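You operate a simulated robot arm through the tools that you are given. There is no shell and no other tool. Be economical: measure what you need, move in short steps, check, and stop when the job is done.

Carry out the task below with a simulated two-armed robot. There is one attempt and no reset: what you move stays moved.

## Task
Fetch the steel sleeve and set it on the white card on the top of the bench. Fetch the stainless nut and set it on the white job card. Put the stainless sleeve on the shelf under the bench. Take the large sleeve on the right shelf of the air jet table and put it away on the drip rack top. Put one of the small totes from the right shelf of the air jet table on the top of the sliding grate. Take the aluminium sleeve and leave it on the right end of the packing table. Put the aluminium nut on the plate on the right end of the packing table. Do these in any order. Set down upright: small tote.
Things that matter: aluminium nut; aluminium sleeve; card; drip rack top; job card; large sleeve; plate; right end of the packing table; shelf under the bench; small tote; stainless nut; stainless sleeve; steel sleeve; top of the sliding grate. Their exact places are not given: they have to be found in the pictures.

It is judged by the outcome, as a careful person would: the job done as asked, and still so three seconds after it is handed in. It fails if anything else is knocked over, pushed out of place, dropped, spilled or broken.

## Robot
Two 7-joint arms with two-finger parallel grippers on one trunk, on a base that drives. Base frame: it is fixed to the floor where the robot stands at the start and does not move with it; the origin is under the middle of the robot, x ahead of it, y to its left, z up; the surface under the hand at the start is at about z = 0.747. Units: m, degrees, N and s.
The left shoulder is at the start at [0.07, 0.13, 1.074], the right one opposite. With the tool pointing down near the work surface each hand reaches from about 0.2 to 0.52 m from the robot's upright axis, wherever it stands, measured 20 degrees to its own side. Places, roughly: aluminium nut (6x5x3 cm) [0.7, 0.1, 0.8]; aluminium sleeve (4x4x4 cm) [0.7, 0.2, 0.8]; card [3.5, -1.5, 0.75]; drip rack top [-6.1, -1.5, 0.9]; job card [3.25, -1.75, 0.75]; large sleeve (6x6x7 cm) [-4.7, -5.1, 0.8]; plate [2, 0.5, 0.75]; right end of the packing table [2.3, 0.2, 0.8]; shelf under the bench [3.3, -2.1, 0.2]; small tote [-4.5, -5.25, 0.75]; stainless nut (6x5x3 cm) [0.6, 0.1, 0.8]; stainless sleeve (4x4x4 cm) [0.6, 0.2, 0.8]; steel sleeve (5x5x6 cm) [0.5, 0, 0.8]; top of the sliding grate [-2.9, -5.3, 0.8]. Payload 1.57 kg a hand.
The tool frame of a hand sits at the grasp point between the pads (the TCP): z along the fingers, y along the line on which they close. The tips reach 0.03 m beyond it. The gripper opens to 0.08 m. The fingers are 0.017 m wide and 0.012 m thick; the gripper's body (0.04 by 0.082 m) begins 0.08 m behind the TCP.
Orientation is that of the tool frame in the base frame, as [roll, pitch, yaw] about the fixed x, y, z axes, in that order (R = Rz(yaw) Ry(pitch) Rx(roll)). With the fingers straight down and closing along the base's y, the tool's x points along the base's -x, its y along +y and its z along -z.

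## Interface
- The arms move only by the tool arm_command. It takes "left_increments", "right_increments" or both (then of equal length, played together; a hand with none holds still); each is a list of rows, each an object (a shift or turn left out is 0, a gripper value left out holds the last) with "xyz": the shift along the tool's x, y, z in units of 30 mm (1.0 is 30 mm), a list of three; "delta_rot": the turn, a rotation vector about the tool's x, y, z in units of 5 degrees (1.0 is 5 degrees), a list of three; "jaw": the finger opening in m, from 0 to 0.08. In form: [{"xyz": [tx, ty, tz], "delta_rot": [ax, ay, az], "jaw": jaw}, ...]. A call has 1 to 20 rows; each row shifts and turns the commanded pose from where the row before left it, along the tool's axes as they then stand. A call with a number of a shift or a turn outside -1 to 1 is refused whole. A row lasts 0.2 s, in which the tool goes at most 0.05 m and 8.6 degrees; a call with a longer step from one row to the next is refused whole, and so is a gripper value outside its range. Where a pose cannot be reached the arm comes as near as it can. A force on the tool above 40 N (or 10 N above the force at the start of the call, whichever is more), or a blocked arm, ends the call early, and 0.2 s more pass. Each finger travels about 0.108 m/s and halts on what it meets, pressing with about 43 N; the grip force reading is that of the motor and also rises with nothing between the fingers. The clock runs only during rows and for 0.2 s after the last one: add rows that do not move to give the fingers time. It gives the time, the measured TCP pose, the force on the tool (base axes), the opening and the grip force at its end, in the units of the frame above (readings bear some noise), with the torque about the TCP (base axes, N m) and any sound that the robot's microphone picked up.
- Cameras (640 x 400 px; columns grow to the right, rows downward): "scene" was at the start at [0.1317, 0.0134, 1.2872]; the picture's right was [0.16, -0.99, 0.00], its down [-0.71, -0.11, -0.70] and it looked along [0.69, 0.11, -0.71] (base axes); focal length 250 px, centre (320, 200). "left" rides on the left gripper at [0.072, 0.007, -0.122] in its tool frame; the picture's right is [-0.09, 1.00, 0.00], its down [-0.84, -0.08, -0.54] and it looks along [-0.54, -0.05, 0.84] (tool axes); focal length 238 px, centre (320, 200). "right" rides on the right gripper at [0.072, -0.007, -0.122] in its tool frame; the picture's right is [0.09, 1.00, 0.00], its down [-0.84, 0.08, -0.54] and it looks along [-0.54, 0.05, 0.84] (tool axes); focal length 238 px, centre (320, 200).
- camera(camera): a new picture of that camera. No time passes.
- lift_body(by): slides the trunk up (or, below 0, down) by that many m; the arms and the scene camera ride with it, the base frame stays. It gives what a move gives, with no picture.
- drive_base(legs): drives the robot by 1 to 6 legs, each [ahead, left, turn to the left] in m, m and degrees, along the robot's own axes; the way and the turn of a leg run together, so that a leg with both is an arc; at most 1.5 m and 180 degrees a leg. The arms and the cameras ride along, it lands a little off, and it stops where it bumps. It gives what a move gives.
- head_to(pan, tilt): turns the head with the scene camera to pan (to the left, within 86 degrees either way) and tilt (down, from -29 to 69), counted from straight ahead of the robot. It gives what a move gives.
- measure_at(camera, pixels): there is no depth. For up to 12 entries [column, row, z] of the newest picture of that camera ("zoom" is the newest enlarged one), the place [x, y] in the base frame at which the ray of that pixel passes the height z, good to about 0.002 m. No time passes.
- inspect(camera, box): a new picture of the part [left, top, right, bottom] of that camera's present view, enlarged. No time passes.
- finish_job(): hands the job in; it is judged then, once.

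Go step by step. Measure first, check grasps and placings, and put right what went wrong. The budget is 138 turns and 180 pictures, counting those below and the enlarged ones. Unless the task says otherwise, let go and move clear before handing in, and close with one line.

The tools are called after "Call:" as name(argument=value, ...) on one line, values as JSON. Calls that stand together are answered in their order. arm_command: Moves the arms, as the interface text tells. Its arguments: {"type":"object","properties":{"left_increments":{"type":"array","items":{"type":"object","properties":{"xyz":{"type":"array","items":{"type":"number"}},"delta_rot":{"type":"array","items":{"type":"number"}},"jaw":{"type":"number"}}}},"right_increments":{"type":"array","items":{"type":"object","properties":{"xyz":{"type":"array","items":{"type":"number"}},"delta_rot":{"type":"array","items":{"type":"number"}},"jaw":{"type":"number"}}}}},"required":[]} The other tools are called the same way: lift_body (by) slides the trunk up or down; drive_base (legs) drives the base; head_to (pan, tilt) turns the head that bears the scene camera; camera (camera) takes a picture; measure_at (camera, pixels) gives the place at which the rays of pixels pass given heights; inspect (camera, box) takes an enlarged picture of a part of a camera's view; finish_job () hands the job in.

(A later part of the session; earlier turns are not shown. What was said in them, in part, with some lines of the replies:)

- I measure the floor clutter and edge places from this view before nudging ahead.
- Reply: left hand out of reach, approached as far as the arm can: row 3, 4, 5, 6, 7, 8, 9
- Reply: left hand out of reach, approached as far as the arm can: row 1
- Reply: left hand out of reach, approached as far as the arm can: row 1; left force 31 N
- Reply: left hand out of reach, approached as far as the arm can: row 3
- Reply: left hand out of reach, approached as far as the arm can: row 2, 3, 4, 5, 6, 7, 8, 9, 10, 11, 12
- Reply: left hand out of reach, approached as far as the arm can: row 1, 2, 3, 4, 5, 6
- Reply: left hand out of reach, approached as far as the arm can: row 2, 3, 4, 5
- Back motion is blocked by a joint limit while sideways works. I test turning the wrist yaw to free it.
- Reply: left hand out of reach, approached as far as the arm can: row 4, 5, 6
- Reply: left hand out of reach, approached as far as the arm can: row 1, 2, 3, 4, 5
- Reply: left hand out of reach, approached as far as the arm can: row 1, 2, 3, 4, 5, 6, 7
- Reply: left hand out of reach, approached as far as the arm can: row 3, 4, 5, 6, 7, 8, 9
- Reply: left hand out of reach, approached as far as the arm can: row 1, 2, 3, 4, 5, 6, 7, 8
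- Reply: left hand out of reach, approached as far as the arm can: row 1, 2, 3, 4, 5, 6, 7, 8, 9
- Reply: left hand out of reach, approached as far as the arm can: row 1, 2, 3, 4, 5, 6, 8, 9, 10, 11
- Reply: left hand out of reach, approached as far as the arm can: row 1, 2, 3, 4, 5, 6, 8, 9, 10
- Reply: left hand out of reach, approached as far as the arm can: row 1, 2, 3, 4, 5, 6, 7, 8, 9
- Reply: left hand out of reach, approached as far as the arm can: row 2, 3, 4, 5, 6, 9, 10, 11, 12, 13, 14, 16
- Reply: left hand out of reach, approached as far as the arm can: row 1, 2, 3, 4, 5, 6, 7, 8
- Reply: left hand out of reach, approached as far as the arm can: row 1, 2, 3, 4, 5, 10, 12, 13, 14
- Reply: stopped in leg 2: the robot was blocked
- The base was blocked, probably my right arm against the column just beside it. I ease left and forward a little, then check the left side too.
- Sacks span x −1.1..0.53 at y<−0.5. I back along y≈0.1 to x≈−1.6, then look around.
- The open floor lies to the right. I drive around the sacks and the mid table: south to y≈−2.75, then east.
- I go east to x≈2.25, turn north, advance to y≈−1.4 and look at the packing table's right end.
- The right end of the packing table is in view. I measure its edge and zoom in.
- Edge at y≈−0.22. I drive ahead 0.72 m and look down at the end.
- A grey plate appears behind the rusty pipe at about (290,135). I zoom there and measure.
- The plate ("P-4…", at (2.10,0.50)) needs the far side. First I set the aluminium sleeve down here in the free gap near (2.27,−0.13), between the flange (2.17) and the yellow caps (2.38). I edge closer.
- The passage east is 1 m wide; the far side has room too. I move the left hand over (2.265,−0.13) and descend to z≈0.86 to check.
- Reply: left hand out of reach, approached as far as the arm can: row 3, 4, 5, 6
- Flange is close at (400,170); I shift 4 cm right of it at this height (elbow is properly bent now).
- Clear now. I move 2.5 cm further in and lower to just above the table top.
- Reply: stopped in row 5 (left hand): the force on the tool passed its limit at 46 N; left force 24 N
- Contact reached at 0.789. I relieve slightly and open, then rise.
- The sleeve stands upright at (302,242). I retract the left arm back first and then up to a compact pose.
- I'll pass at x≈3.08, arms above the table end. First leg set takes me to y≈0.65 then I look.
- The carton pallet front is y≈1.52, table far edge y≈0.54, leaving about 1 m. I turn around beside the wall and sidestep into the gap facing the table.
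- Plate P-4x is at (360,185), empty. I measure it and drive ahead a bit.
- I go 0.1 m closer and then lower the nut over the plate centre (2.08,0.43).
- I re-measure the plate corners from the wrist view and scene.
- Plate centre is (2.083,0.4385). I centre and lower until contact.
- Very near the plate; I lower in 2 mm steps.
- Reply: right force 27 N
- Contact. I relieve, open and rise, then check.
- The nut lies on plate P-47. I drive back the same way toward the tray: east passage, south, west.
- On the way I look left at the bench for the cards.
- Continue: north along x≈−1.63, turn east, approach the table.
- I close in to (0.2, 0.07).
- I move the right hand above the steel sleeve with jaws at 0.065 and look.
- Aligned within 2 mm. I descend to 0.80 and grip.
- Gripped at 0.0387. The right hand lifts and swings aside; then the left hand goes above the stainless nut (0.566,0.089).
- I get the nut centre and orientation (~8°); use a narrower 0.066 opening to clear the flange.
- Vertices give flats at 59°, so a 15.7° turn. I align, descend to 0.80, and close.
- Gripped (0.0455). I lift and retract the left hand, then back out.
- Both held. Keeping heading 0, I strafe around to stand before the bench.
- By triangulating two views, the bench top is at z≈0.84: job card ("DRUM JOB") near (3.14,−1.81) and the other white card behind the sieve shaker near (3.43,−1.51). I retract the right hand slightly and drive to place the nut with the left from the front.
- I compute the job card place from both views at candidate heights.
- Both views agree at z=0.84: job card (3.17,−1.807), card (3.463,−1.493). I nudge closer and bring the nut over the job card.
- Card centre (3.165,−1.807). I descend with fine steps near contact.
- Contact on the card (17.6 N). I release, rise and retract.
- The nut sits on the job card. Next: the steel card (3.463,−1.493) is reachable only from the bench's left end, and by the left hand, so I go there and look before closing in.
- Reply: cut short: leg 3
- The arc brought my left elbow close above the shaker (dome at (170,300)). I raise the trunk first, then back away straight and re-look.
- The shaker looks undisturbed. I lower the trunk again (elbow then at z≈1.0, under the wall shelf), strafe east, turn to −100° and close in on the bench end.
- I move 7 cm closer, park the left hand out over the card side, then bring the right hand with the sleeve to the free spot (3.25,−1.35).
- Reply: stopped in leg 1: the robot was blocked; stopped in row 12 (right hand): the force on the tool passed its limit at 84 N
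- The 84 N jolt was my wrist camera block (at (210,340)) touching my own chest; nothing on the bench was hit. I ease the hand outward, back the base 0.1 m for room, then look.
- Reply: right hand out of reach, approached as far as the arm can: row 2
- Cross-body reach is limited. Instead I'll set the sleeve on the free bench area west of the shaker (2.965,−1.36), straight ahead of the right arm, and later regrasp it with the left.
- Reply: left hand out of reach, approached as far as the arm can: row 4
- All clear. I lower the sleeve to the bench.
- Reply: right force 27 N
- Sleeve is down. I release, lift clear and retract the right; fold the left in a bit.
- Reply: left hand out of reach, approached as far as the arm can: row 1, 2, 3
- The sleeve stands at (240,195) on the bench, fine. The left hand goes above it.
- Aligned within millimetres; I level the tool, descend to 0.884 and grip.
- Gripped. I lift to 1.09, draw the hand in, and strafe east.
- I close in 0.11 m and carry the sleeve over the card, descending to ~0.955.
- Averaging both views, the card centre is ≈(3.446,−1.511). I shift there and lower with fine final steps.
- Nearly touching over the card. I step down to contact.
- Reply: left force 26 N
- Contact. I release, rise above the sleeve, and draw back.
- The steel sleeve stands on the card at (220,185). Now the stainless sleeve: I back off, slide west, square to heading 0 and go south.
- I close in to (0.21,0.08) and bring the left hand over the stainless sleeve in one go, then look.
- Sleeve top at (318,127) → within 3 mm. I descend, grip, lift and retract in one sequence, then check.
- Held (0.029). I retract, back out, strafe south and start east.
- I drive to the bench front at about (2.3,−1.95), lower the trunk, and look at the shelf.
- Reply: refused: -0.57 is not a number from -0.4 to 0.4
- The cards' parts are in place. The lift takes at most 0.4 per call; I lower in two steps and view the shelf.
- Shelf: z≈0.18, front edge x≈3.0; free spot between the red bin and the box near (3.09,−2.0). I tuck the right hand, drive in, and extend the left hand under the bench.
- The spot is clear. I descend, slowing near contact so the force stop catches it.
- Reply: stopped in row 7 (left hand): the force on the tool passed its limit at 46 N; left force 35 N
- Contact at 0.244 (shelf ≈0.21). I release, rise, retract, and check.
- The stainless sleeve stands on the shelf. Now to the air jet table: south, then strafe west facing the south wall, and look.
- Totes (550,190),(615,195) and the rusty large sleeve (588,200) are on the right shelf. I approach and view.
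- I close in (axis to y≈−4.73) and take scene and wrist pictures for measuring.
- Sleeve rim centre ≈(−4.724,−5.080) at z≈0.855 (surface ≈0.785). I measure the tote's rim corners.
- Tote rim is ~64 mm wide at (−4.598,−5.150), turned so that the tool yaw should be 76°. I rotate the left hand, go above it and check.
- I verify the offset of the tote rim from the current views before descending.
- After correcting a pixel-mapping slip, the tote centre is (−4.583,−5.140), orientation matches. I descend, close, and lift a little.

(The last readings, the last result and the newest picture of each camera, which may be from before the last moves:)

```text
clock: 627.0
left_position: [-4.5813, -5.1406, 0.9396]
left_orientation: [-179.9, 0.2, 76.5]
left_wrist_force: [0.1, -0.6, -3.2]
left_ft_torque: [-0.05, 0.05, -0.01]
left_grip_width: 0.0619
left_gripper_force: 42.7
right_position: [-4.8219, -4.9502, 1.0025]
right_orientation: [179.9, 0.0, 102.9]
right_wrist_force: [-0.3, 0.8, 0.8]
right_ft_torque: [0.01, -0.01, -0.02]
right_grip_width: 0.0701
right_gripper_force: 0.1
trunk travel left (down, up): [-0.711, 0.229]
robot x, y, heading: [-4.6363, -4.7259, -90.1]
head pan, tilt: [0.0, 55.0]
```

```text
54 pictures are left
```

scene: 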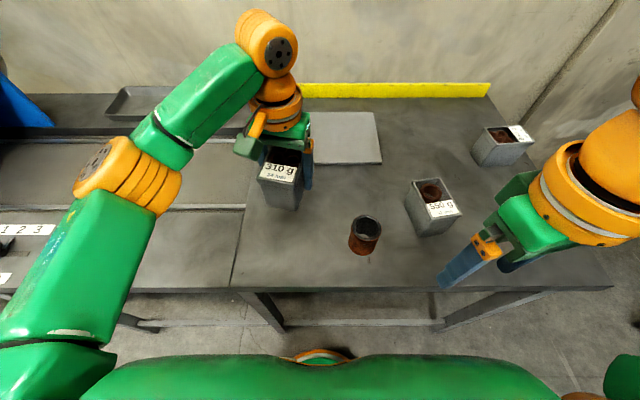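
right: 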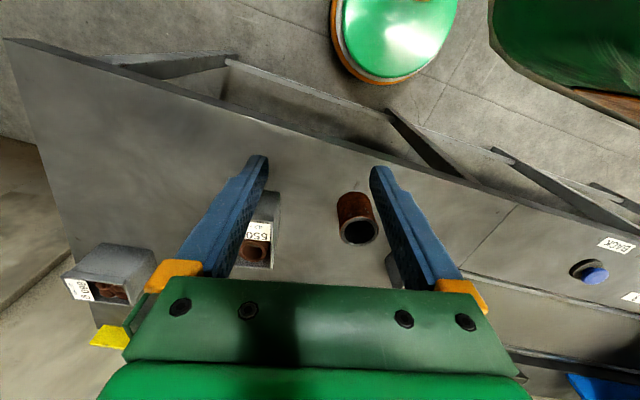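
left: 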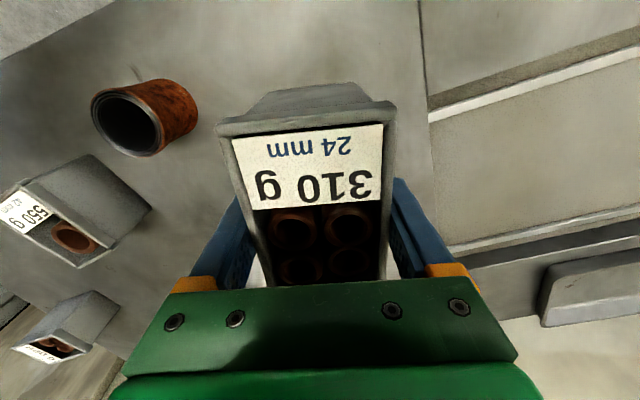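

The 310 g tote is held upright. In one sequence the left hand lifts and retracts while the right hand takes the large sleeve at (−4.7235,−5.080).

Call:
arm_command(left_increments=[{"xyz": [0, 0, -0.8]}, {"xyz": [0, 0, -0.8]}, {"xyz": [0, 0, -0.8]}, {"xyz": [0.8, 0.3, 0]}, {"xyz": [0.8, 0.3, 0]}, {"xyz": [0.8, 0.3, 0]}, {"xyz": [0.8, 0.3, 0]}, {"xyz": [0.8, 0.3, 0]}, {"xyz": [0.8, 0.3, 0]}, {"xyz": [0.8, 0.3, 0]}, {}, {}, {}, {}, {}, {}, {}, {}, {}, {}], right_increments=[{"jaw": 0.08}, {}, {"xyz": [-0.99, 0.45, 0]}, {"xyz": [-0.99, 0.45, 0]}, {"xyz": [-0.99, 0.45, 0]}, {"xyz": [-0.99, 0.45, 0]}, {"xyz": [-0.99, 0.44, 0]}, {"xyz": [0, 0, 1]}, {"xyz": [0, 0, 1]}, {"xyz": [0, 0, 1]}, {"xyz": [0, 0, 1]}, {"xyz": [0, 0, 1]}, {"xyz": [0, 0, 0.95]}, {}, {"jaw": 0.065}, {"jaw": 0.045}, {"jaw": 0.04}, {}, {"xyz": [0, 0, -0.4]}, {"xyz": [0, 0, -0.9]}])

Call:
camera(camera="scene")

Call:
camera(camera="right")

```text
clock: 629.8
left_position: [-4.4819, -4.9886, 1.0124]
left_orientation: [-180.0, 0.4, 76.5]
left_wrist_force: [0.6, -1.5, -3.3]
left_ft_torque: [-0.01, 0.01, -0.03]
left_grip_width: 0.0618
left_gripper_force: 42.9
right_position: [-4.7245, -5.0775, 0.8298]
right_orientation: [180.0, 0.3, 102.8]
right_wrist_force: [-2.3, 10.9, 14.9]
right_ft_torque: [0.3, 0.72, -0.45]
right_grip_width: 0.0795
right_gripper_force: 0.0
trunk travel left (down, up): [-0.711, 0.229]
robot x, y, heading: [-4.6382, -4.7299, -90.3]
head pan, tilt: [0.0, 55.0]
stopped in row 14 (right hand): the force on the tool passed its limit at 52 N (the readings are from after the stop); the commanded pose is now the measured one
```

```text
53 pictures are left
```

scene: 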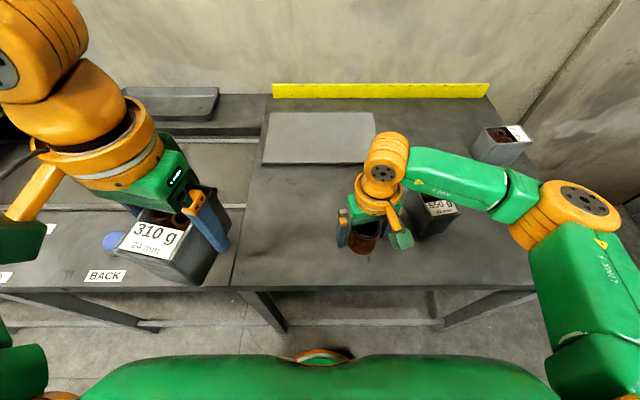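

```text
52 pictures are left
```

right: 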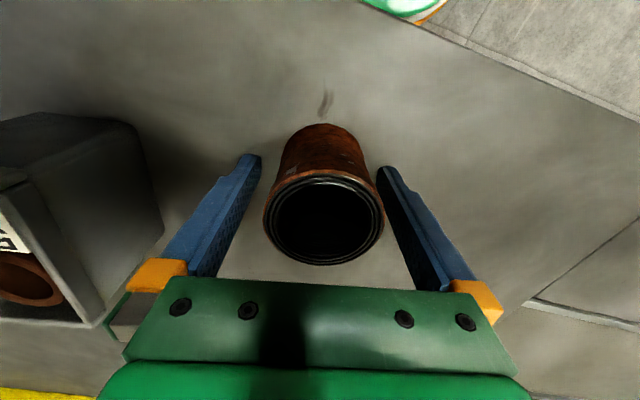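

Tips touched the table (surface ≈0.797) with the sleeve well between the fingers. I ease up 3 mm, close, lift and retract.

Call:
arm_command(right_increments=[{"xyz": [0, 0, -0.12]}, {"jaw": 0.065}, {"jaw": 0.045}, {"jaw": 0.04}, {}, {}, {"xyz": [0, 0, -0.4]}, {"xyz": [0, 0, -0.9]}, {"xyz": [0, 0, -0.9]}, {"xyz": [0, 0, -0.9]}, {"xyz": [0, 0, -0.9]}, {"xyz": [0, 0, -0.9]}, {"xyz": [0, 0, -0.8]}, {"xyz": [0.9, -0.4, 0]}, {"xyz": [0.9, -0.4, 0]}, {"xyz": [0.9, -0.4, 0]}, {"xyz": [0.9, -0.4, 0]}, {}])

Call:
drive_base(legs=[[-0.65, 0, 0.3]])

Call:
camera(camera="right")

Call:
head_to(pan=65, tilt=32)

Call:
camera(camera="scene")

Call:
head_to(pan=-86, tilt=10)

Call:
camera(camera="scene")

```text
clock: 633.6
left_position: [-4.4813, -4.9925, 1.011]
left_orientation: [-179.8, 0.1, 76.4]
left_wrist_force: [-0.2, 0.2, -2.0]
left_ft_torque: [-0.03, 0.04, -0.01]
left_grip_width: 0.0618
left_gripper_force: 43.3
right_position: [-4.7966, -4.9867, 1.0032]
right_orientation: [179.9, 0.2, 102.8]
right_wrist_force: [0.2, 0.7, -5.4]
right_ft_torque: [-0.03, 0.05, 0.01]
right_grip_width: 0.0517
right_gripper_force: 43.0
trunk travel left (down, up): [-0.711, 0.229]
robot x, y, heading: [-4.6383, -4.7288, -90.2]
head pan, tilt: [0.0, 55.0]
```

```text
clock: 637.3
left_position: [-4.48, -4.3409, 1.0107]
left_orientation: [180.0, 0.1, 76.7]
left_wrist_force: [1.5, 0.0, -3.2]
left_ft_torque: [0.0, -0.03, -0.01]
left_grip_width: 0.0621
left_gripper_force: 42.8
right_position: [-4.7934, -4.338, 1.0034]
right_orientation: [179.9, 0.2, 103.0]
right_wrist_force: [-0.1, -0.4, -5.1]
right_ft_torque: [-0.04, 0.0, 0.01]
right_grip_width: 0.0519
right_gripper_force: 43.0
trunk travel left (down, up): [-0.711, 0.229]
robot x, y, heading: [-4.6371, -4.0763, -90.0]
head pan, tilt: [0.0, 55.0]
```

```text
51 pictures are left
```

right: 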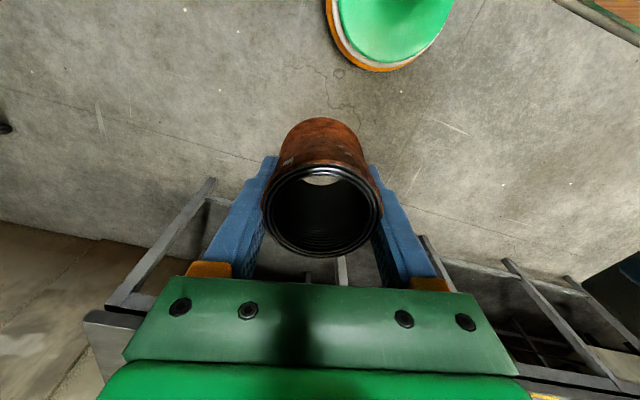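

```text
clock: 638.6
left_position: [-4.4795, -4.3406, 1.0112]
left_orientation: [180.0, 0.1, 76.7]
left_wrist_force: [0.8, -0.2, -2.5]
left_ft_torque: [-0.03, -0.04, -0.03]
left_grip_width: 0.0616
left_gripper_force: 42.8
right_position: [-4.7934, -4.3352, 1.0022]
right_orientation: [179.8, 0.3, 103.1]
right_wrist_force: [-1.0, 0.2, -5.9]
right_ft_torque: [-0.05, -0.01, -0.02]
right_grip_width: 0.0518
right_gripper_force: 42.9
trunk travel left (down, up): [-0.711, 0.229]
robot x, y, heading: [-4.6342, -4.079, -89.9]
head pan, tilt: [65.0, 32.0]
```

```text
50 pictures are left
```

scene: 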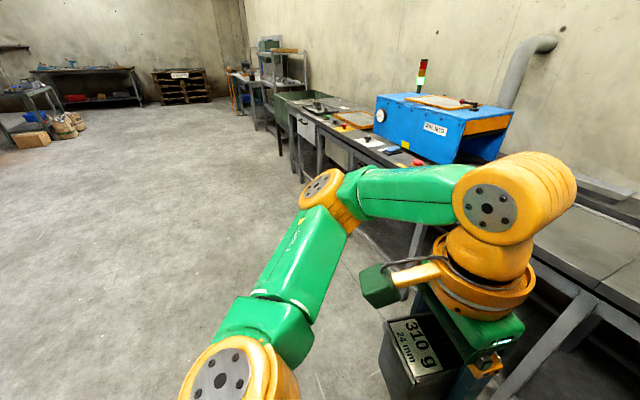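

```text
clock: 641.0
left_position: [-4.4797, -4.3418, 1.0121]
left_orientation: [-180.0, 0.2, 76.7]
left_wrist_force: [-0.2, 0.0, -2.7]
left_ft_torque: [-0.02, -0.01, -0.01]
left_grip_width: 0.062
left_gripper_force: 42.9
right_position: [-4.7947, -4.3362, 1.0031]
right_orientation: [179.9, 0.3, 103.2]
right_wrist_force: [-0.7, 0.6, -5.9]
right_ft_torque: [-0.02, -0.04, 0.0]
right_grip_width: 0.0515
right_gripper_force: 43.3
trunk travel left (down, up): [-0.711, 0.229]
robot x, y, heading: [-4.6354, -4.0727, -89.9]
head pan, tilt: [-85.9, 10.0]
```

```text
49 pictures are left
```

scene: 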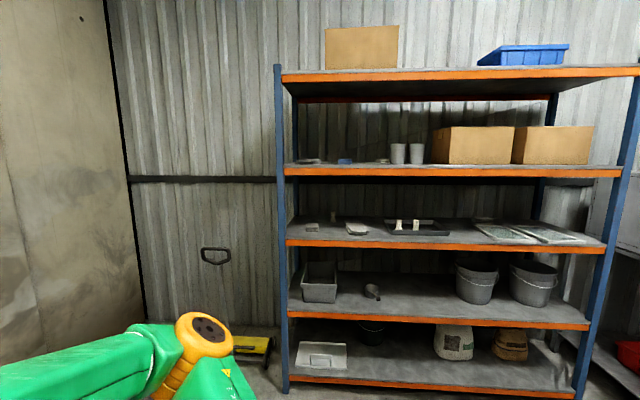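

Both are held. I go to the sliding grate first: strafe east ~1.64 m and look.

Call:
drive_base(legs=[[0, 1.5, 0], [0.4, 0.14, 0]])

Call:
head_to(pan=0, tilt=48)

Call:
camera(camera="scene")

Call:
measure_at(camera="scene", pixels=[[320, 150, 0.8], [320, 180, 0.8], [320, 210, 0.8], [270, 180, 0.8], [370, 180, 0.8], [320, 180, 0.85], [320, 150, 0.85]])

```text
clock: 650.6
left_position: [-2.8404, -4.739, 1.0109]
left_orientation: [-180.0, 0.2, 76.5]
left_wrist_force: [-0.6, -0.4, -3.4]
left_ft_torque: [-0.02, 0.0, 0.0]
left_grip_width: 0.0617
left_gripper_force: 43.5
right_position: [-3.1533, -4.7325, 1.0024]
right_orientation: [179.8, 0.3, 103.0]
right_wrist_force: [-0.1, 0.8, -5.5]
right_ft_torque: [-0.06, -0.05, -0.03]
right_grip_width: 0.0516
right_gripper_force: 42.8
trunk travel left (down, up): [-0.711, 0.229]
robot x, y, heading: [-2.9927, -4.477, -89.7]
head pan, tilt: [-85.9, 10.0]
```

```text
clock: 652.2
left_position: [-2.8385, -4.7399, 1.0108]
left_orientation: [-180.0, 0.2, 76.5]
left_wrist_force: [0.7, 0.0, -3.1]
left_ft_torque: [-0.02, 0.0, 0.01]
left_grip_width: 0.0619
left_gripper_force: 43.2
right_position: [-3.1526, -4.7342, 1.0027]
right_orientation: [179.9, 0.3, 103.1]
right_wrist_force: [-0.4, 0.2, -5.7]
right_ft_torque: [-0.12, 0.0, -0.02]
right_grip_width: 0.0516
right_gripper_force: 44.0
trunk travel left (down, up): [-0.711, 0.229]
robot x, y, heading: [-2.9947, -4.4753, -90.0]
head pan, tilt: [0.0, 48.0]
```

```text
48 pictures are left
```

scene: 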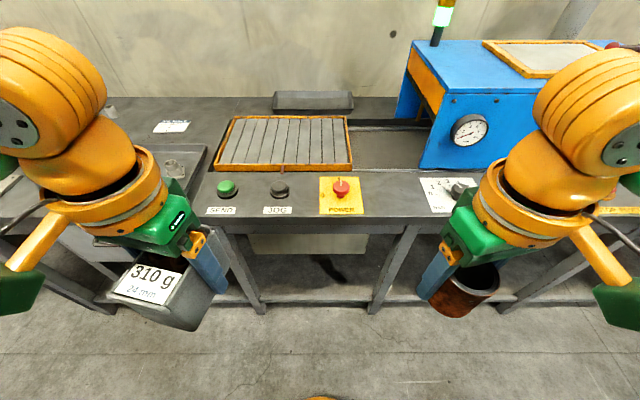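

```text
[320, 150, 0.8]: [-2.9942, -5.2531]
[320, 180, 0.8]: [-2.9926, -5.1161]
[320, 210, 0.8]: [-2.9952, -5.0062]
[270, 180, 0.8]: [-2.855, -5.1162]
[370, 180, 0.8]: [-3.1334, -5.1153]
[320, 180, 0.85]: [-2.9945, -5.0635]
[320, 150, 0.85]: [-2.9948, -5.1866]
```

The grate (orange frame, centre ≈(−2.89,−5.27)) is clear. I move in and extend the tote over its front-centre.

Call:
drive_base(legs=[[0.31, 0.05, 0]])

Call:
arm_command(left_increments=[{"xyz": [-0.967, -0.257, 0]}, {"xyz": [-0.967, -0.257, 0.3]}, {"xyz": [-0.967, -0.257, 0.4]}, {"xyz": [-0.967, -0.257, 0.5]}, {"xyz": [-0.967, -0.257, 0.5]}, {"xyz": [-0.967, -0.257, 0.5]}, {"xyz": [-0.967, -0.257, 0.5]}, {}])

Call:
head_to(pan=5, tilt=55)

Call:
camera(camera="scene")

Call:
camera(camera="left")

```text
clock: 654.3
left_position: [-2.7895, -5.0496, 1.0113]
left_orientation: [-180.0, 0.2, 76.6]
left_wrist_force: [-0.8, -0.1, -3.4]
left_ft_torque: [-0.03, 0.0, 0.04]
left_grip_width: 0.0618
left_gripper_force: 43.3
right_position: [-3.1034, -5.0437, 1.0025]
right_orientation: [179.9, 0.3, 103.1]
right_wrist_force: [0.2, 0.7, -5.9]
right_ft_torque: [-0.05, -0.05, -0.01]
right_grip_width: 0.0514
right_gripper_force: 43.0
trunk travel left (down, up): [-0.711, 0.229]
robot x, y, heading: [-2.9439, -4.7846, -89.9]
head pan, tilt: [0.0, 48.0]
```

```text
clock: 656.1
left_position: [-2.8881, -5.2356, 0.9307]
left_orientation: [179.9, 0.2, 76.6]
left_wrist_force: [1.2, 0.2, -3.2]
left_ft_torque: [0.0, 0.01, 0.03]
left_grip_width: 0.0618
left_gripper_force: 43.0
right_position: [-3.1019, -5.0449, 1.0026]
right_orientation: [179.9, 0.3, 103.1]
right_wrist_force: [-0.1, 0.8, -5.3]
right_ft_torque: [-0.02, 0.0, -0.03]
right_grip_width: 0.0517
right_gripper_force: 43.1
trunk travel left (down, up): [-0.711, 0.229]
robot x, y, heading: [-2.9454, -4.788, -89.9]
head pan, tilt: [0.0, 48.0]
```

```text
clock: 656.8
left_position: [-2.8881, -5.2359, 0.9303]
left_orientation: [-180.0, 0.0, 76.6]
left_wrist_force: [-0.1, -0.3, -2.4]
left_ft_torque: [-0.02, -0.01, 0.02]
left_grip_width: 0.0617
left_gripper_force: 42.9
right_position: [-3.102, -5.046, 1.0024]
right_orientation: [179.8, 0.3, 103.1]
right_wrist_force: [-1.2, 0.8, -6.0]
right_ft_torque: [-0.08, 0.03, -0.01]
right_grip_width: 0.0517
right_gripper_force: 43.8
trunk travel left (down, up): [-0.711, 0.229]
robot x, y, heading: [-2.9436, -4.7884, -90.1]
head pan, tilt: [5.0, 55.0]
```

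```text
47 pictures are left
```

scene: 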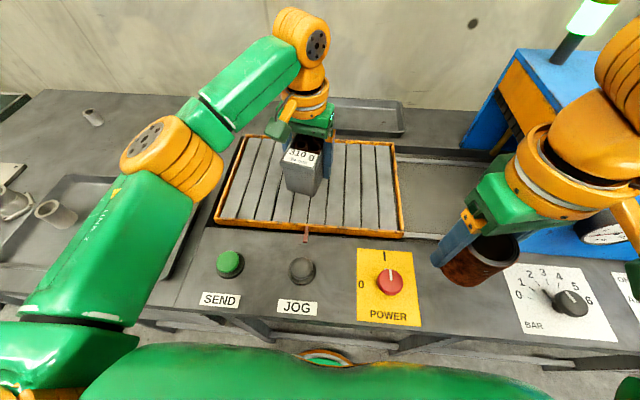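

```text
46 pictures are left
```

left: 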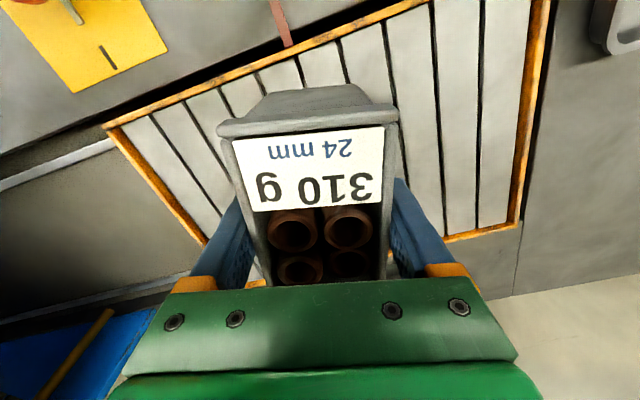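

Well centred over the grate. I lower with slow final steps until contact.

Call:
arm_command(left_increments=[{"xyz": [0, 0, 0.7]}, {"xyz": [0, 0, 0.6]}, {"xyz": [0, 0, 0.3]}, {"xyz": [0, 0, 0.12]}, {"xyz": [0, 0, 0.12]}, {"xyz": [0, 0, 0.12]}, {"xyz": [0, 0, 0.12]}, {"xyz": [0, 0, 0.12]}, {"xyz": [0, 0, 0.12]}, {"xyz": [0, 0, 0.12]}, {"xyz": [0, 0, 0.12]}, {}])

Call:
inspect(camera="scene", box=[200, 90, 420, 250])

```text
clock: 659.4
left_position: [-2.889, -5.2356, 0.8537]
left_orientation: [180.0, 0.1, 76.5]
left_wrist_force: [0.7, -0.4, -2.3]
left_ft_torque: [0.0, 0.01, 0.01]
left_grip_width: 0.0617
left_gripper_force: 43.4
right_position: [-3.1024, -5.0453, 1.003]
right_orientation: [179.9, 0.1, 103.1]
right_wrist_force: [0.3, 0.6, -5.4]
right_ft_torque: [-0.05, -0.04, 0.06]
right_grip_width: 0.0514
right_gripper_force: 43.2
trunk travel left (down, up): [-0.711, 0.229]
robot x, y, heading: [-2.944, -4.7861, -89.8]
head pan, tilt: [5.0, 55.0]
```

```text
2.50 times, centred on (310, 170) of scene
```

zoom: 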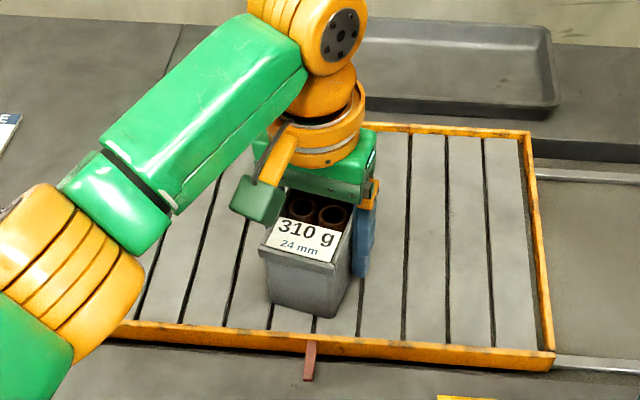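

Not yet in contact; I lower on, and after the contact stop release and rise.

Call:
arm_command(left_increments=[{"xyz": [0, 0, 0.12]}, {"xyz": [0, 0, 0.12]}, {"xyz": [0, 0, 0.12]}, {"xyz": [0, 0, 0.12]}, {"xyz": [0, 0, 0.12]}, {"xyz": [0, 0, 0.12]}, {"xyz": [0, 0, 0.12]}, {"xyz": [0, 0, 0.12]}, {"xyz": [0, 0, 0.12]}, {}])

Call:
arm_command(left_increments=[{"xyz": [0, 0, -0.05]}, {"jaw": 0.07}, {"jaw": 0.08}, {}, {}, {"xyz": [0, 0, -0.5]}, {"xyz": [0, 0, -0.8]}, {"xyz": [0, 0, -0.9]}, {"xyz": [0, 0, -0.9]}, {"xyz": [0, 0, -0.6]}, {"xyz": [0.9, 0.25, -0.5]}, {"xyz": [0.9, 0.25, -0.5]}, {"xyz": [0.9, 0.25, -0.3]}, {"xyz": [0.9, 0.25, 0]}, {"xyz": [0.9, 0.25, 0]}, {"xyz": [0.9, 0.25, 0]}, {}])

Call:
camera(camera="scene")

```text
clock: 660.5
left_position: [-2.8878, -5.2328, 0.8418]
left_orientation: [-180.0, 0.7, 76.6]
left_wrist_force: [1.4, 3.3, 19.5]
left_ft_torque: [1.11, -0.39, -0.04]
left_grip_width: 0.0618
left_gripper_force: 42.8
right_position: [-3.1026, -5.0408, 1.0037]
right_orientation: [180.0, 0.5, 103.1]
right_wrist_force: [-0.2, 0.4, -5.2]
right_ft_torque: [-0.06, 0.03, 0.01]
right_grip_width: 0.0514
right_gripper_force: 43.3
trunk travel left (down, up): [-0.711, 0.229]
robot x, y, heading: [-2.944, -4.7875, -90.0]
head pan, tilt: [5.0, 55.0]
stopped in row 5 (left hand): the force on the tool passed its limit at 47 N (the readings are from after the stop); the commanded pose is now the measured one
```

```text
clock: 664.1
left_position: [-2.8067, -5.0871, 0.989]
left_orientation: [-180.0, 0.3, 76.6]
left_wrist_force: [-0.5, 0.6, 0.7]
left_ft_torque: [0.02, -0.02, -0.04]
left_grip_width: 0.0804
left_gripper_force: 0.0
right_position: [-3.1023, -5.046, 1.0013]
right_orientation: [179.9, 0.4, 103.1]
right_wrist_force: [0.0, 0.9, -5.0]
right_ft_torque: [-0.03, -0.02, -0.02]
right_grip_width: 0.0515
right_gripper_force: 42.8
trunk travel left (down, up): [-0.711, 0.229]
robot x, y, heading: [-2.9446, -4.7882, -90.2]
head pan, tilt: [5.0, 55.0]
```

```text
44 pictures are left
```

scene: 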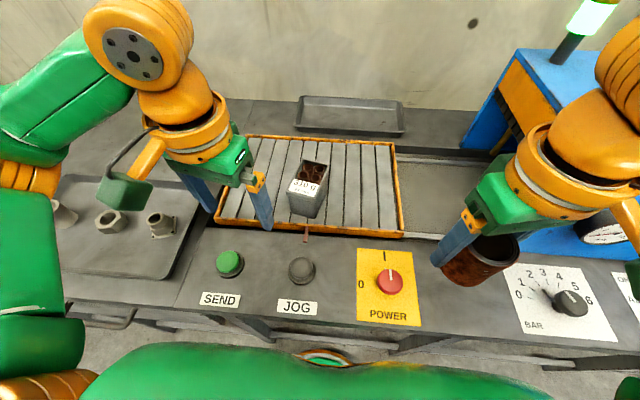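

The tote stands upright on the grate. Next the drip rack: I back up, turn west and look.

Call:
drive_base(legs=[[-1.5, 0, 0], [-1.2, 0, 0], [0, 0, -89.8], [0.8, 0, 0]])

Call:
head_to(pan=0, tilt=22)

Call:
camera(camera="scene")

Call:
measure_at(camera="scene", pixels=[[320, 200, 0.9], [320, 230, 0.9], [370, 200, 0.9], [420, 200, 0.9], [320, 200, 0], [320, 260, 0], [420, 260, 0]])

```text
clock: 685.0
left_position: [-4.0631, -2.2372, 0.9891]
left_orientation: [-179.8, 0.4, -11.4]
left_wrist_force: [1.8, 0.1, 0.3]
left_ft_torque: [0.0, 0.01, 0.03]
left_grip_width: 0.08
left_gripper_force: 0.1
right_position: [-4.0301, -1.9378, 1.0043]
right_orientation: [179.8, 0.4, 14.9]
right_wrist_force: [-0.8, 0.8, -5.8]
right_ft_torque: [0.01, 0.02, -0.05]
right_grip_width: 0.0516
right_gripper_force: 42.9
trunk travel left (down, up): [-0.711, 0.229]
robot x, y, heading: [-3.7705, -2.0881, -178.2]
head pan, tilt: [5.0, 55.0]
```

```text
clock: 686.0
left_position: [-4.0632, -2.2347, 0.9887]
left_orientation: [-179.9, 0.4, -11.5]
left_wrist_force: [-0.5, 0.2, 0.4]
left_ft_torque: [-0.03, -0.01, -0.01]
left_grip_width: 0.08
left_gripper_force: 0.1
right_position: [-4.0306, -1.937, 1.0034]
right_orientation: [179.9, 0.3, 14.9]
right_wrist_force: [0.4, -0.3, -5.6]
right_ft_torque: [0.01, 0.02, 0.0]
right_grip_width: 0.0516
right_gripper_force: 43.3
trunk travel left (down, up): [-0.711, 0.229]
robot x, y, heading: [-3.7692, -2.0881, -178.1]
head pan, tilt: [0.0, 22.0]
```

```text
43 pictures are left
```

scene: 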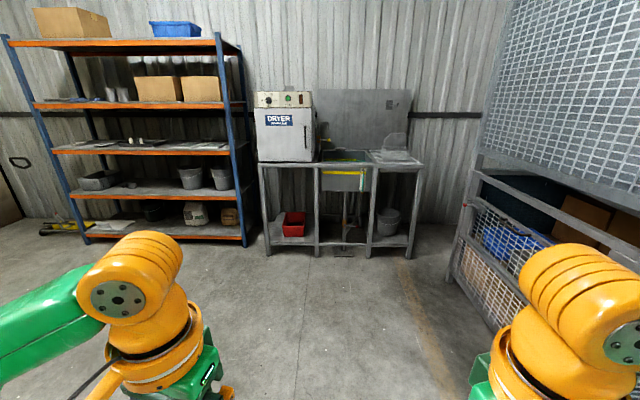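

```text
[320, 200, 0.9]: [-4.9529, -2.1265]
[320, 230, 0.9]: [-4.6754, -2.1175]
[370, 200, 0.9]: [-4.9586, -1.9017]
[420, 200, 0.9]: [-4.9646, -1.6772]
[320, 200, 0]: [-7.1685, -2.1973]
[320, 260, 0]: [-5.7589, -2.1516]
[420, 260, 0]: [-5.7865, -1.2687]
```

The drip rack is right of the sink at (395,155). I go closer and measure its top and the cage cart on the right.

Call:
drive_base(legs=[[0.95, -0.42, -1.9]])

Call:
head_to(pan=-5, tilt=35)

Call:
camera(camera="scene")

Call:
measure_at(camera="scene", pixels=[[320, 150, 0.9], [320, 170, 0.9], [320, 190, 0.9], [370, 170, 0.9], [420, 170, 0.9], [320, 150, 0.85], [320, 170, 0.85], [480, 300, 0], [500, 250, 0.5]])

```text
clock: 691.4
left_position: [-5.0239, -1.8176, 0.9891]
left_orientation: [-179.9, 0.3, -13.6]
left_wrist_force: [0.8, 0.5, 0.2]
left_ft_torque: [-0.01, 0.0, -0.03]
left_grip_width: 0.0803
left_gripper_force: 0.0
right_position: [-4.9796, -1.52, 1.0027]
right_orientation: [179.9, 0.3, 13.0]
right_wrist_force: [-0.7, 0.6, -5.7]
right_ft_torque: [0.01, 0.06, 0.04]
right_grip_width: 0.0518
right_gripper_force: 43.0
trunk travel left (down, up): [-0.711, 0.229]
robot x, y, heading: [-4.7227, -1.6791, 179.8]
head pan, tilt: [0.0, 22.0]
```

```text
clock: 692.1
left_position: [-5.0244, -1.8177, 0.9884]
left_orientation: [-179.9, 0.4, -13.7]
left_wrist_force: [-0.7, -0.1, -0.5]
left_ft_torque: [0.03, -0.02, 0.01]
left_grip_width: 0.08
left_gripper_force: 0.1
right_position: [-4.9801, -1.5197, 1.0026]
right_orientation: [180.0, 0.3, 12.9]
right_wrist_force: [-0.4, -0.5, -5.1]
right_ft_torque: [-0.01, 0.06, 0.0]
right_grip_width: 0.0515
right_gripper_force: 43.1
trunk travel left (down, up): [-0.711, 0.229]
robot x, y, heading: [-4.7258, -1.6819, 179.7]
head pan, tilt: [-5.0, 35.0]
```

```text
42 pictures are left
```

scene: 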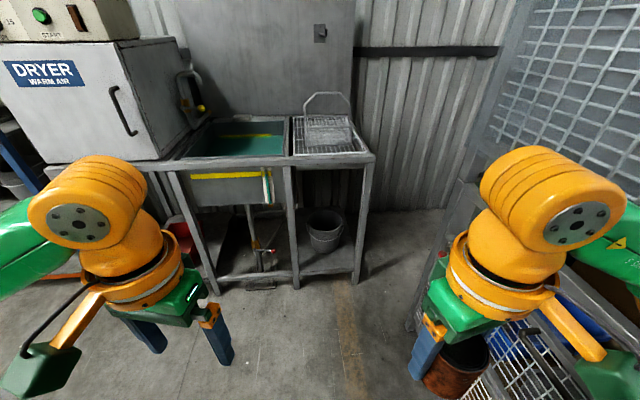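

```text
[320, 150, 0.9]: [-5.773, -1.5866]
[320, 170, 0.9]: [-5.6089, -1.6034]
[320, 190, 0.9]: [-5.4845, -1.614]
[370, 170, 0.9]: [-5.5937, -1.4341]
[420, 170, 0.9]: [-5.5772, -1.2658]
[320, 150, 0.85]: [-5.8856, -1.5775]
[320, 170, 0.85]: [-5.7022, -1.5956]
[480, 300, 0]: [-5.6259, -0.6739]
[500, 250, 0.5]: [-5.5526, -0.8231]
```

Triangulation gives the rack top z≈0.81, front edge x≈−5.85. I raise the left hand, drive to (−5.55,−1.62) and view the rack closely.

Call:
arm_command(left_increments=[{"xyz": [0, 0.3, -0.8]}, {"xyz": [0, -0.8, -0.8]}, {"xyz": [0, -0.8, -0.6]}, {}])

Call:
drive_base(legs=[[0.82, -0.06, 0.3]])

Call:
head_to(pan=-10, tilt=50)

Call:
camera(camera="scene")

Call:
camera(camera="right")

Call:
measure_at(camera="scene", pixels=[[320, 150, 0.81], [320, 180, 0.81], [320, 210, 0.81], [270, 180, 0.81], [370, 180, 0.81], [320, 120, 0.81]])

```text
clock: 693.1
left_position: [-5.0146, -1.7801, 1.0557]
left_orientation: [-179.9, 0.4, -13.6]
left_wrist_force: [-0.1, 0.0, 0.0]
left_ft_torque: [-0.02, 0.0, 0.0]
left_grip_width: 0.08
left_gripper_force: 0.0
right_position: [-4.9798, -1.5216, 1.0025]
right_orientation: [179.8, 0.3, 13.0]
right_wrist_force: [-0.2, 0.3, -5.0]
right_ft_torque: [-0.03, 0.04, -0.04]
right_grip_width: 0.0514
right_gripper_force: 43.1
trunk travel left (down, up): [-0.711, 0.229]
robot x, y, heading: [-4.7225, -1.6786, 179.6]
head pan, tilt: [-5.0, 35.0]
```

```text
clock: 697.5
left_position: [-5.8392, -1.7234, 1.0559]
left_orientation: [-179.8, 0.4, -13.0]
left_wrist_force: [0.3, -1.0, 0.2]
left_ft_torque: [0.03, 0.02, 0.01]
left_grip_width: 0.08
left_gripper_force: 0.0
right_position: [-5.8072, -1.4641, 1.0017]
right_orientation: [179.9, 0.3, 13.4]
right_wrist_force: [-0.3, 0.0, -4.9]
right_ft_torque: [-0.02, 0.06, -0.02]
right_grip_width: 0.0516
right_gripper_force: 42.7
trunk travel left (down, up): [-0.711, 0.229]
robot x, y, heading: [-5.5477, -1.6193, -179.8]
head pan, tilt: [-5.0, 35.0]
```

```text
clock: 698.3
left_position: [-5.8387, -1.7228, 1.0548]
left_orientation: [-179.8, 0.5, -12.9]
left_wrist_force: [-0.2, -0.1, 0.5]
left_ft_torque: [0.01, 0.0, 0.02]
left_grip_width: 0.0801
left_gripper_force: 0.0
right_position: [-5.808, -1.4641, 1.0028]
right_orientation: [179.9, 0.4, 13.4]
right_wrist_force: [-0.1, 0.6, -5.5]
right_ft_torque: [-0.02, 0.06, 0.0]
right_grip_width: 0.0512
right_gripper_force: 42.6
trunk travel left (down, up): [-0.711, 0.229]
robot x, y, heading: [-5.5529, -1.6189, -179.7]
head pan, tilt: [-10.0, 50.0]
```

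```text
41 pictures are left
```

scene: 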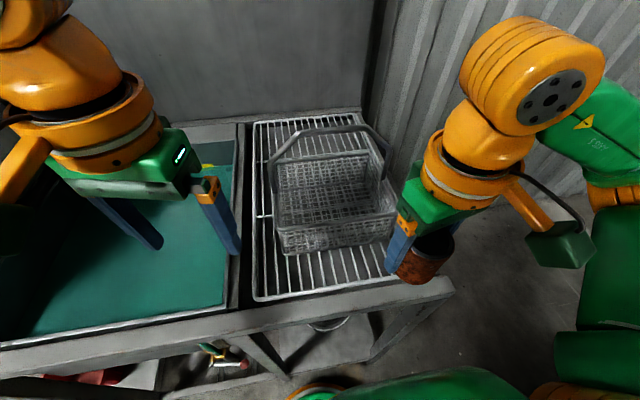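

```text
40 pictures are left
```

right: 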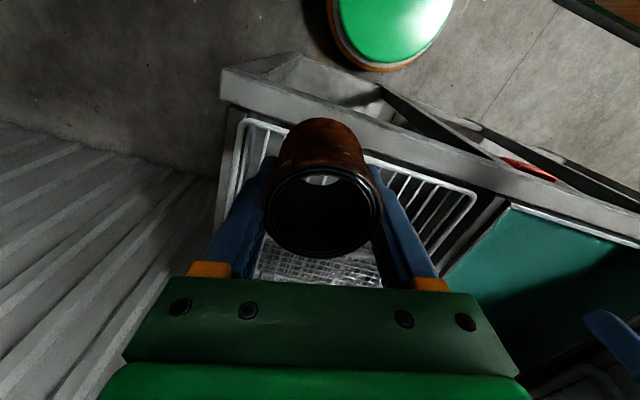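

```text
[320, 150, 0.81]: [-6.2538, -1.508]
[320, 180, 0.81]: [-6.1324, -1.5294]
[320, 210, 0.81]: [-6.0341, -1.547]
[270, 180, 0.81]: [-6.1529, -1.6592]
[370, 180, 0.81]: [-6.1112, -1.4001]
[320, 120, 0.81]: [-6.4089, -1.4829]
```

The rack's front strip before the basket is free. I measure the grid front wire and the basket's front base.

Call:
measure_at(camera="scene", pixels=[[257, 298, 0.81], [325, 288, 0.81], [395, 276, 0.81], [285, 254, 0.81], [340, 247, 0.81], [393, 238, 0.81], [330, 268, 0.81], [330, 325, 0.81], [285, 232, 0.88], [345, 222, 0.88]])

Call:
inspect(camera="scene", box=[240, 180, 440, 320])

```text
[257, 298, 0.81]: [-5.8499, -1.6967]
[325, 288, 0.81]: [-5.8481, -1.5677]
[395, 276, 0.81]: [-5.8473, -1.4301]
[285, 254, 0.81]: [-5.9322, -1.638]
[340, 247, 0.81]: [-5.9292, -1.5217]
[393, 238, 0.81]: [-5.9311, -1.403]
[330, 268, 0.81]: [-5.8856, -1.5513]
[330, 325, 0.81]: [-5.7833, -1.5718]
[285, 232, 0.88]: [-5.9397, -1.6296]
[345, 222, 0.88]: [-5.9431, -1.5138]
```

```text
2.86 times, centred on (340, 250) of scene
```

zoom: 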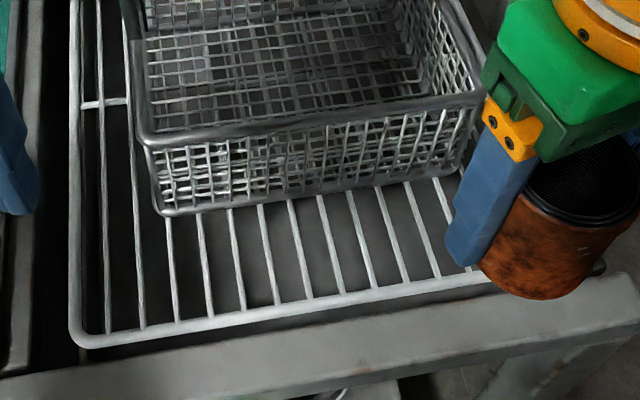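

Free strip x −5.85…−5.93; I place at (−5.888,−1.55). I move over it and descend to ~0.885, then check.

Call:
arm_command(right_increments=[{"xyz": [-0.82, 0.55, 0]}, {"xyz": [-0.82, 0.54, 0]}, {"xyz": [-0.81, 0.54, 0]}, {"xyz": [-0.81, 0.54, 0]}, {"xyz": [0, 0, 0.9]}, {"xyz": [0, 0, 0.9]}, {"xyz": [0, 0, 0.9]}, {"xyz": [0, 0, 0.8]}, {"xyz": [0, 0, 0.4]}, {}])

Call:
inspect(camera="scene", box=[220, 160, 460, 330])

Call:
camera(camera="right")

```text
clock: 699.6
left_position: [-5.8356, -1.7228, 1.0563]
left_orientation: [-179.9, 0.5, -13.1]
left_wrist_force: [0.3, 0.7, -0.5]
left_ft_torque: [0.02, -0.01, -0.02]
left_grip_width: 0.0801
left_gripper_force: 0.2
right_position: [-5.8866, -1.5519, 0.9793]
right_orientation: [179.9, 1.2, 13.4]
right_wrist_force: [6.9, -1.2, 5.8]
right_ft_torque: [0.26, -0.01, -0.21]
right_grip_width: 0.0517
right_gripper_force: 43.0
trunk travel left (down, up): [-0.711, 0.229]
robot x, y, heading: [-5.5467, -1.6205, -179.7]
head pan, tilt: [-10.0, 50.0]
stopped in row 6 (right hand): the force on the tool passed its limit at 85 N (the readings are from after the stop); the commanded pose is now the measured one
```

```text
2.35 times, centred on (340, 245) of scene
```

zoom: 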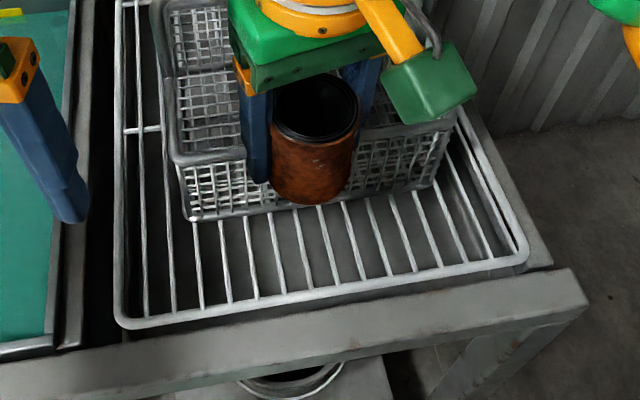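

```text
37 pictures are left
```

right: 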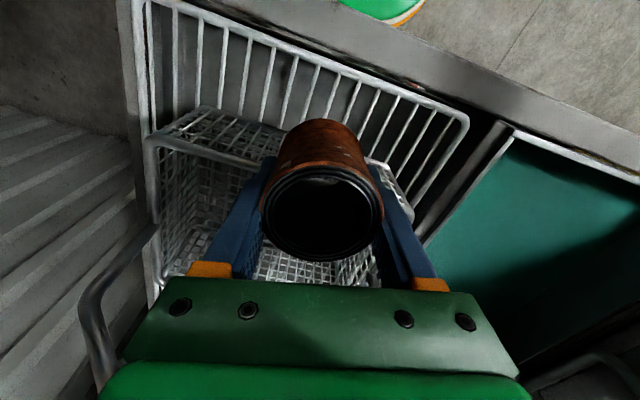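

The sleeve bottom touched the basket's rim (basket unmoved), so the rack is higher than I estimated. I lift off and triangulate the rack's front-left wire corner from both cameras.

Call:
measure_at(camera="right", pixels=[[466, 118, 0.85], [466, 118, 0.87], [466, 118, 0.89], [466, 118, 0.91], [412, 222, 0.87], [412, 222, 0.89]])

Call:
measure_at(camera="scene", pixels=[[257, 298, 0.85], [257, 298, 0.87], [257, 298, 0.89], [257, 298, 0.91], [285, 254, 0.87], [340, 247, 0.87], [285, 254, 0.89], [340, 247, 0.89]])

Call:
arm_command(right_increments=[{"xyz": [0, 0, -0.5]}, {"xyz": [0, 0, -0.7]}, {}])

Call:
camera(camera="scene")

```text
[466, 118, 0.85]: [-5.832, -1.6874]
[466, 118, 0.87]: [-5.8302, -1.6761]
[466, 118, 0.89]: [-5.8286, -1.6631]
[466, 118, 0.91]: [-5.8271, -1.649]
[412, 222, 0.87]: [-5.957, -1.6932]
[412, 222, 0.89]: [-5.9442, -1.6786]
```

```text
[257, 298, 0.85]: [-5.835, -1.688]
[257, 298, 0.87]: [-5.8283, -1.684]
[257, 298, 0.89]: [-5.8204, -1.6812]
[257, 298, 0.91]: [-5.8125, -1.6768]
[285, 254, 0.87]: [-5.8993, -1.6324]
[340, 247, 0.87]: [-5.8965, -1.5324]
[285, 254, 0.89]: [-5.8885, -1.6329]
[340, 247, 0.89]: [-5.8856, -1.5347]
```

```text
clock: 700.4
left_position: [-5.8408, -1.7229, 1.0547]
left_orientation: [-180.0, 0.3, -12.9]
left_wrist_force: [0.7, 0.3, -0.1]
left_ft_torque: [0.0, -0.02, 0.0]
left_grip_width: 0.0802
left_gripper_force: 0.0
right_position: [-5.8912, -1.5511, 1.0134]
right_orientation: [179.8, 0.9, 13.5]
right_wrist_force: [0.3, -0.2, -5.6]
right_ft_torque: [-0.02, 0.05, -0.01]
right_grip_width: 0.0513
right_gripper_force: 43.2
trunk travel left (down, up): [-0.711, 0.229]
robot x, y, heading: [-5.5504, -1.6232, -179.9]
head pan, tilt: [-10.0, 50.0]
```

```text
36 pictures are left
```

scene: 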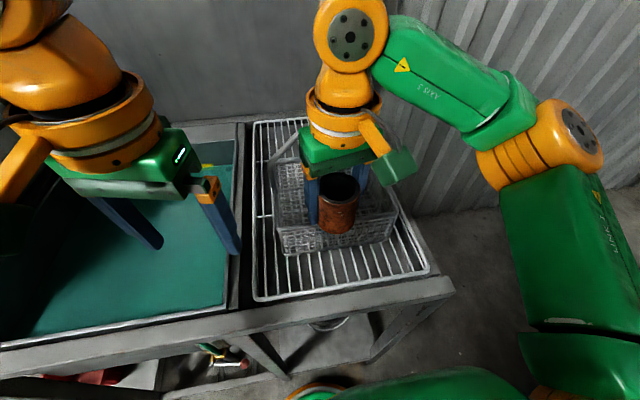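

Both views agree at z≈0.853: front wire x≈−5.833, basket rim x≈−5.90. I shift to x≈−5.858, level the tool, and lower slowly.

Call:
arm_command(right_increments=[{"xyz": [0.54, 0.13, 0], "delta_rot": [0, 0.18, 0]}, {"xyz": [0.55, 0.13, 0]}, {}, {"xyz": [0, 0, 0.6]}, {"xyz": [0, 0, 0.6]}, {"xyz": [0, 0, 0.6]}, {"xyz": [0, 0, 0.6]}, {"xyz": [0, 0, 0.6]}, {"xyz": [0, 0, 0.5]}, {"xyz": [0, 0, 0.2]}, {"xyz": [0, 0, 0.12]}, {"xyz": [0, 0, 0.12]}, {"xyz": [0, 0, 0.12]}, {"xyz": [0, 0, 0.12]}, {"xyz": [0, 0, 0.12]}, {"xyz": [0, 0, 0.12]}, {}])

Call:
inspect(camera="scene", box=[220, 160, 460, 330])

Call:
camera(camera="right")

```text
clock: 703.5
left_position: [-5.8386, -1.7229, 1.0556]
left_orientation: [-180.0, 0.5, -13.0]
left_wrist_force: [-0.2, -0.1, 0.1]
left_ft_torque: [0.02, 0.0, 0.01]
left_grip_width: 0.0799
left_gripper_force: 0.1
right_position: [-5.8551, -1.5513, 0.8905]
right_orientation: [179.9, 0.8, 13.3]
right_wrist_force: [-2.4, 2.5, 23.1]
right_ft_torque: [0.51, -0.71, 0.14]
right_grip_width: 0.0515
right_gripper_force: 43.1
trunk travel left (down, up): [-0.711, 0.229]
robot x, y, heading: [-5.5504, -1.6227, -179.6]
head pan, tilt: [-10.0, 50.0]
stopped in row 15 (right hand): the force on the tool passed its limit at 49 N (the readings are from after the stop); the commanded pose is now the measured one
```

```text
2.35 times, centred on (340, 245) of scene
```

zoom: 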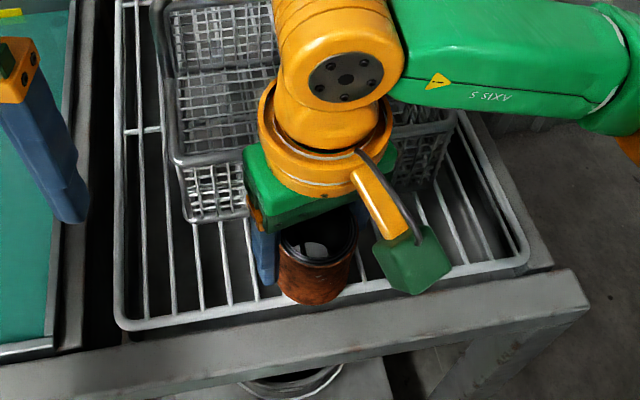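

```text
34 pictures are left
```

right: 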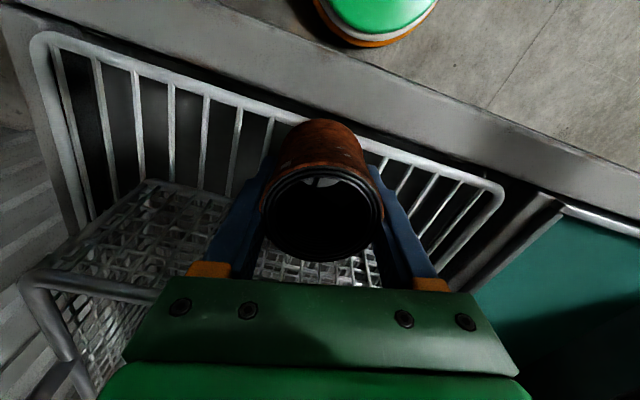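

Contact torque shows it rests on the front frame wire only. I lift 12 mm, shift 10 mm back toward the basket, and lower again.

Call:
arm_command(right_increments=[{"xyz": [0, 0, -0.4]}, {}, {"xyz": [-0.34, -0.08, 0], "delta_rot": [0, 0.1, 0]}, {}, {"xyz": [0, 0, 0.2]}, {"xyz": [0, 0, 0.1]}, {"xyz": [0, 0, 0.1]}, {"xyz": [0, 0, 0.1]}, {"xyz": [0, 0, 0.1]}, {"xyz": [0, 0, 0.1]}, {"xyz": [0, 0, 0.1]}, {}])

Call:
inspect(camera="scene", box=[240, 190, 420, 310])

```text
clock: 705.3
left_position: [-5.837, -1.722, 1.0569]
left_orientation: [180.0, 0.4, -12.9]
left_wrist_force: [-0.1, 1.3, -0.8]
left_ft_torque: [-0.01, -0.04, 0.02]
left_grip_width: 0.0799
left_gripper_force: 0.1
right_position: [-5.8686, -1.5514, 0.89]
right_orientation: [179.9, 0.8, 13.3]
right_wrist_force: [-2.0, 3.0, 20.8]
right_ft_torque: [0.38, -0.74, 0.17]
right_grip_width: 0.0514
right_gripper_force: 42.9
trunk travel left (down, up): [-0.711, 0.229]
robot x, y, heading: [-5.547, -1.6206, -179.6]
head pan, tilt: [-10.0, 50.0]
stopped in row 8 (right hand): the force on the tool passed its limit at 49 N (the readings are from after the stop); the commanded pose is now the measured one
```

```text
3.33 times, centred on (330, 250) of scene
```

zoom: 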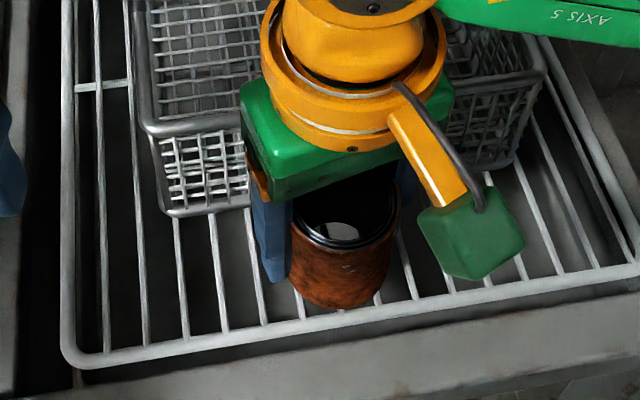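

It now sits on the cross wires behind the frame wire at the same height. I release, rise straight, and check.

Call:
arm_command(right_increments=[{"xyz": [0, 0, -0.06]}, {"jaw": 0.06}, {"jaw": 0.07}, {"jaw": 0.08}, {}, {"xyz": [0, 0, -0.5]}, {"xyz": [0, 0, -0.8]}, {"xyz": [0, 0, -0.9]}, {"xyz": [0, 0, -0.9]}, {"xyz": [0, 0, -0.8]}, {"xyz": [0.5, -0.5, 0]}, {"xyz": [0.3, -0.9, 0]}, {"xyz": [0, -0.9, 0]}, {}])

Call:
camera(camera="scene")

Call:
inspect(camera="scene", box=[240, 170, 440, 310])

```text
clock: 708.3
left_position: [-5.8394, -1.7228, 1.0558]
left_orientation: [-179.8, 0.4, -13.0]
left_wrist_force: [0.2, -0.1, 0.3]
left_ft_torque: [0.0, -0.02, 0.0]
left_grip_width: 0.0801
left_gripper_force: 0.1
right_position: [-5.8615, -1.4774, 1.0081]
right_orientation: [-180.0, 0.4, 13.4]
right_wrist_force: [-0.3, 0.3, -0.6]
right_ft_torque: [0.01, -0.05, 0.03]
right_grip_width: 0.0799
right_gripper_force: 0.1
trunk travel left (down, up): [-0.711, 0.229]
robot x, y, heading: [-5.5488, -1.6209, -179.8]
head pan, tilt: [-10.0, 50.0]
```

```text
32 pictures are left
```

scene: 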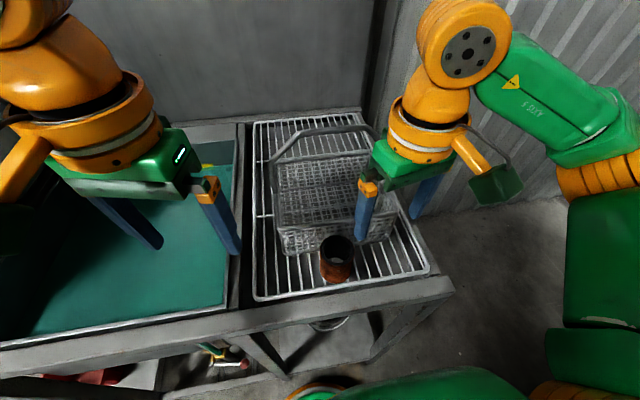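

```text
2.86 times, centred on (340, 240) of scene
```

zoom: 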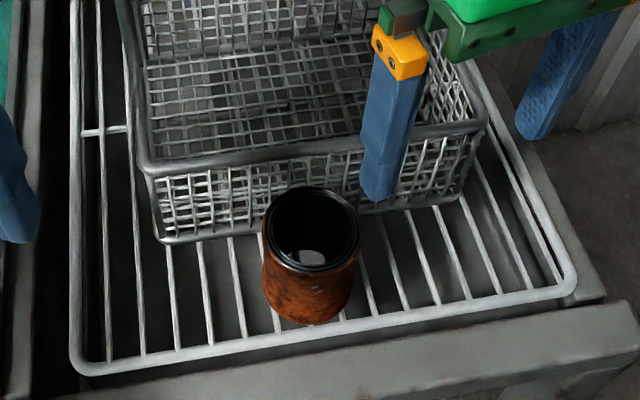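

The large sleeve stands upright on the rack at (337,258) and the basket is where it was. I back away and hand in.

Call:
drive_base(legs=[[-0.4, 0, 0]])

Call:
finish_job()

```text
clock: 710.8
left_position: [-5.4392, -1.7202, 1.055]
left_orientation: [-179.9, 0.3, -13.2]
left_wrist_force: [0.8, -0.1, -0.3]
left_ft_torque: [-0.01, 0.0, 0.02]
left_grip_width: 0.0801
left_gripper_force: 0.1
right_position: [-5.4594, -1.4759, 1.0066]
right_orientation: [179.9, 0.6, 13.3]
right_wrist_force: [-0.3, -0.2, 0.6]
right_ft_torque: [-0.02, 0.03, -0.02]
right_grip_width: 0.0802
right_gripper_force: 0.0
trunk travel left (down, up): [-0.711, 0.229]
robot x, y, heading: [-5.1463, -1.617, -179.7]
head pan, tilt: [-10.0, 50.0]
```

```text
The job is handed in.
```

All seven items are set down where you asked, the small tote upright, and the job is handed in; while placing the large sleeve I pressed its base on the drip-rack basket's rim (85 N), and the pictures show the basket did not move.
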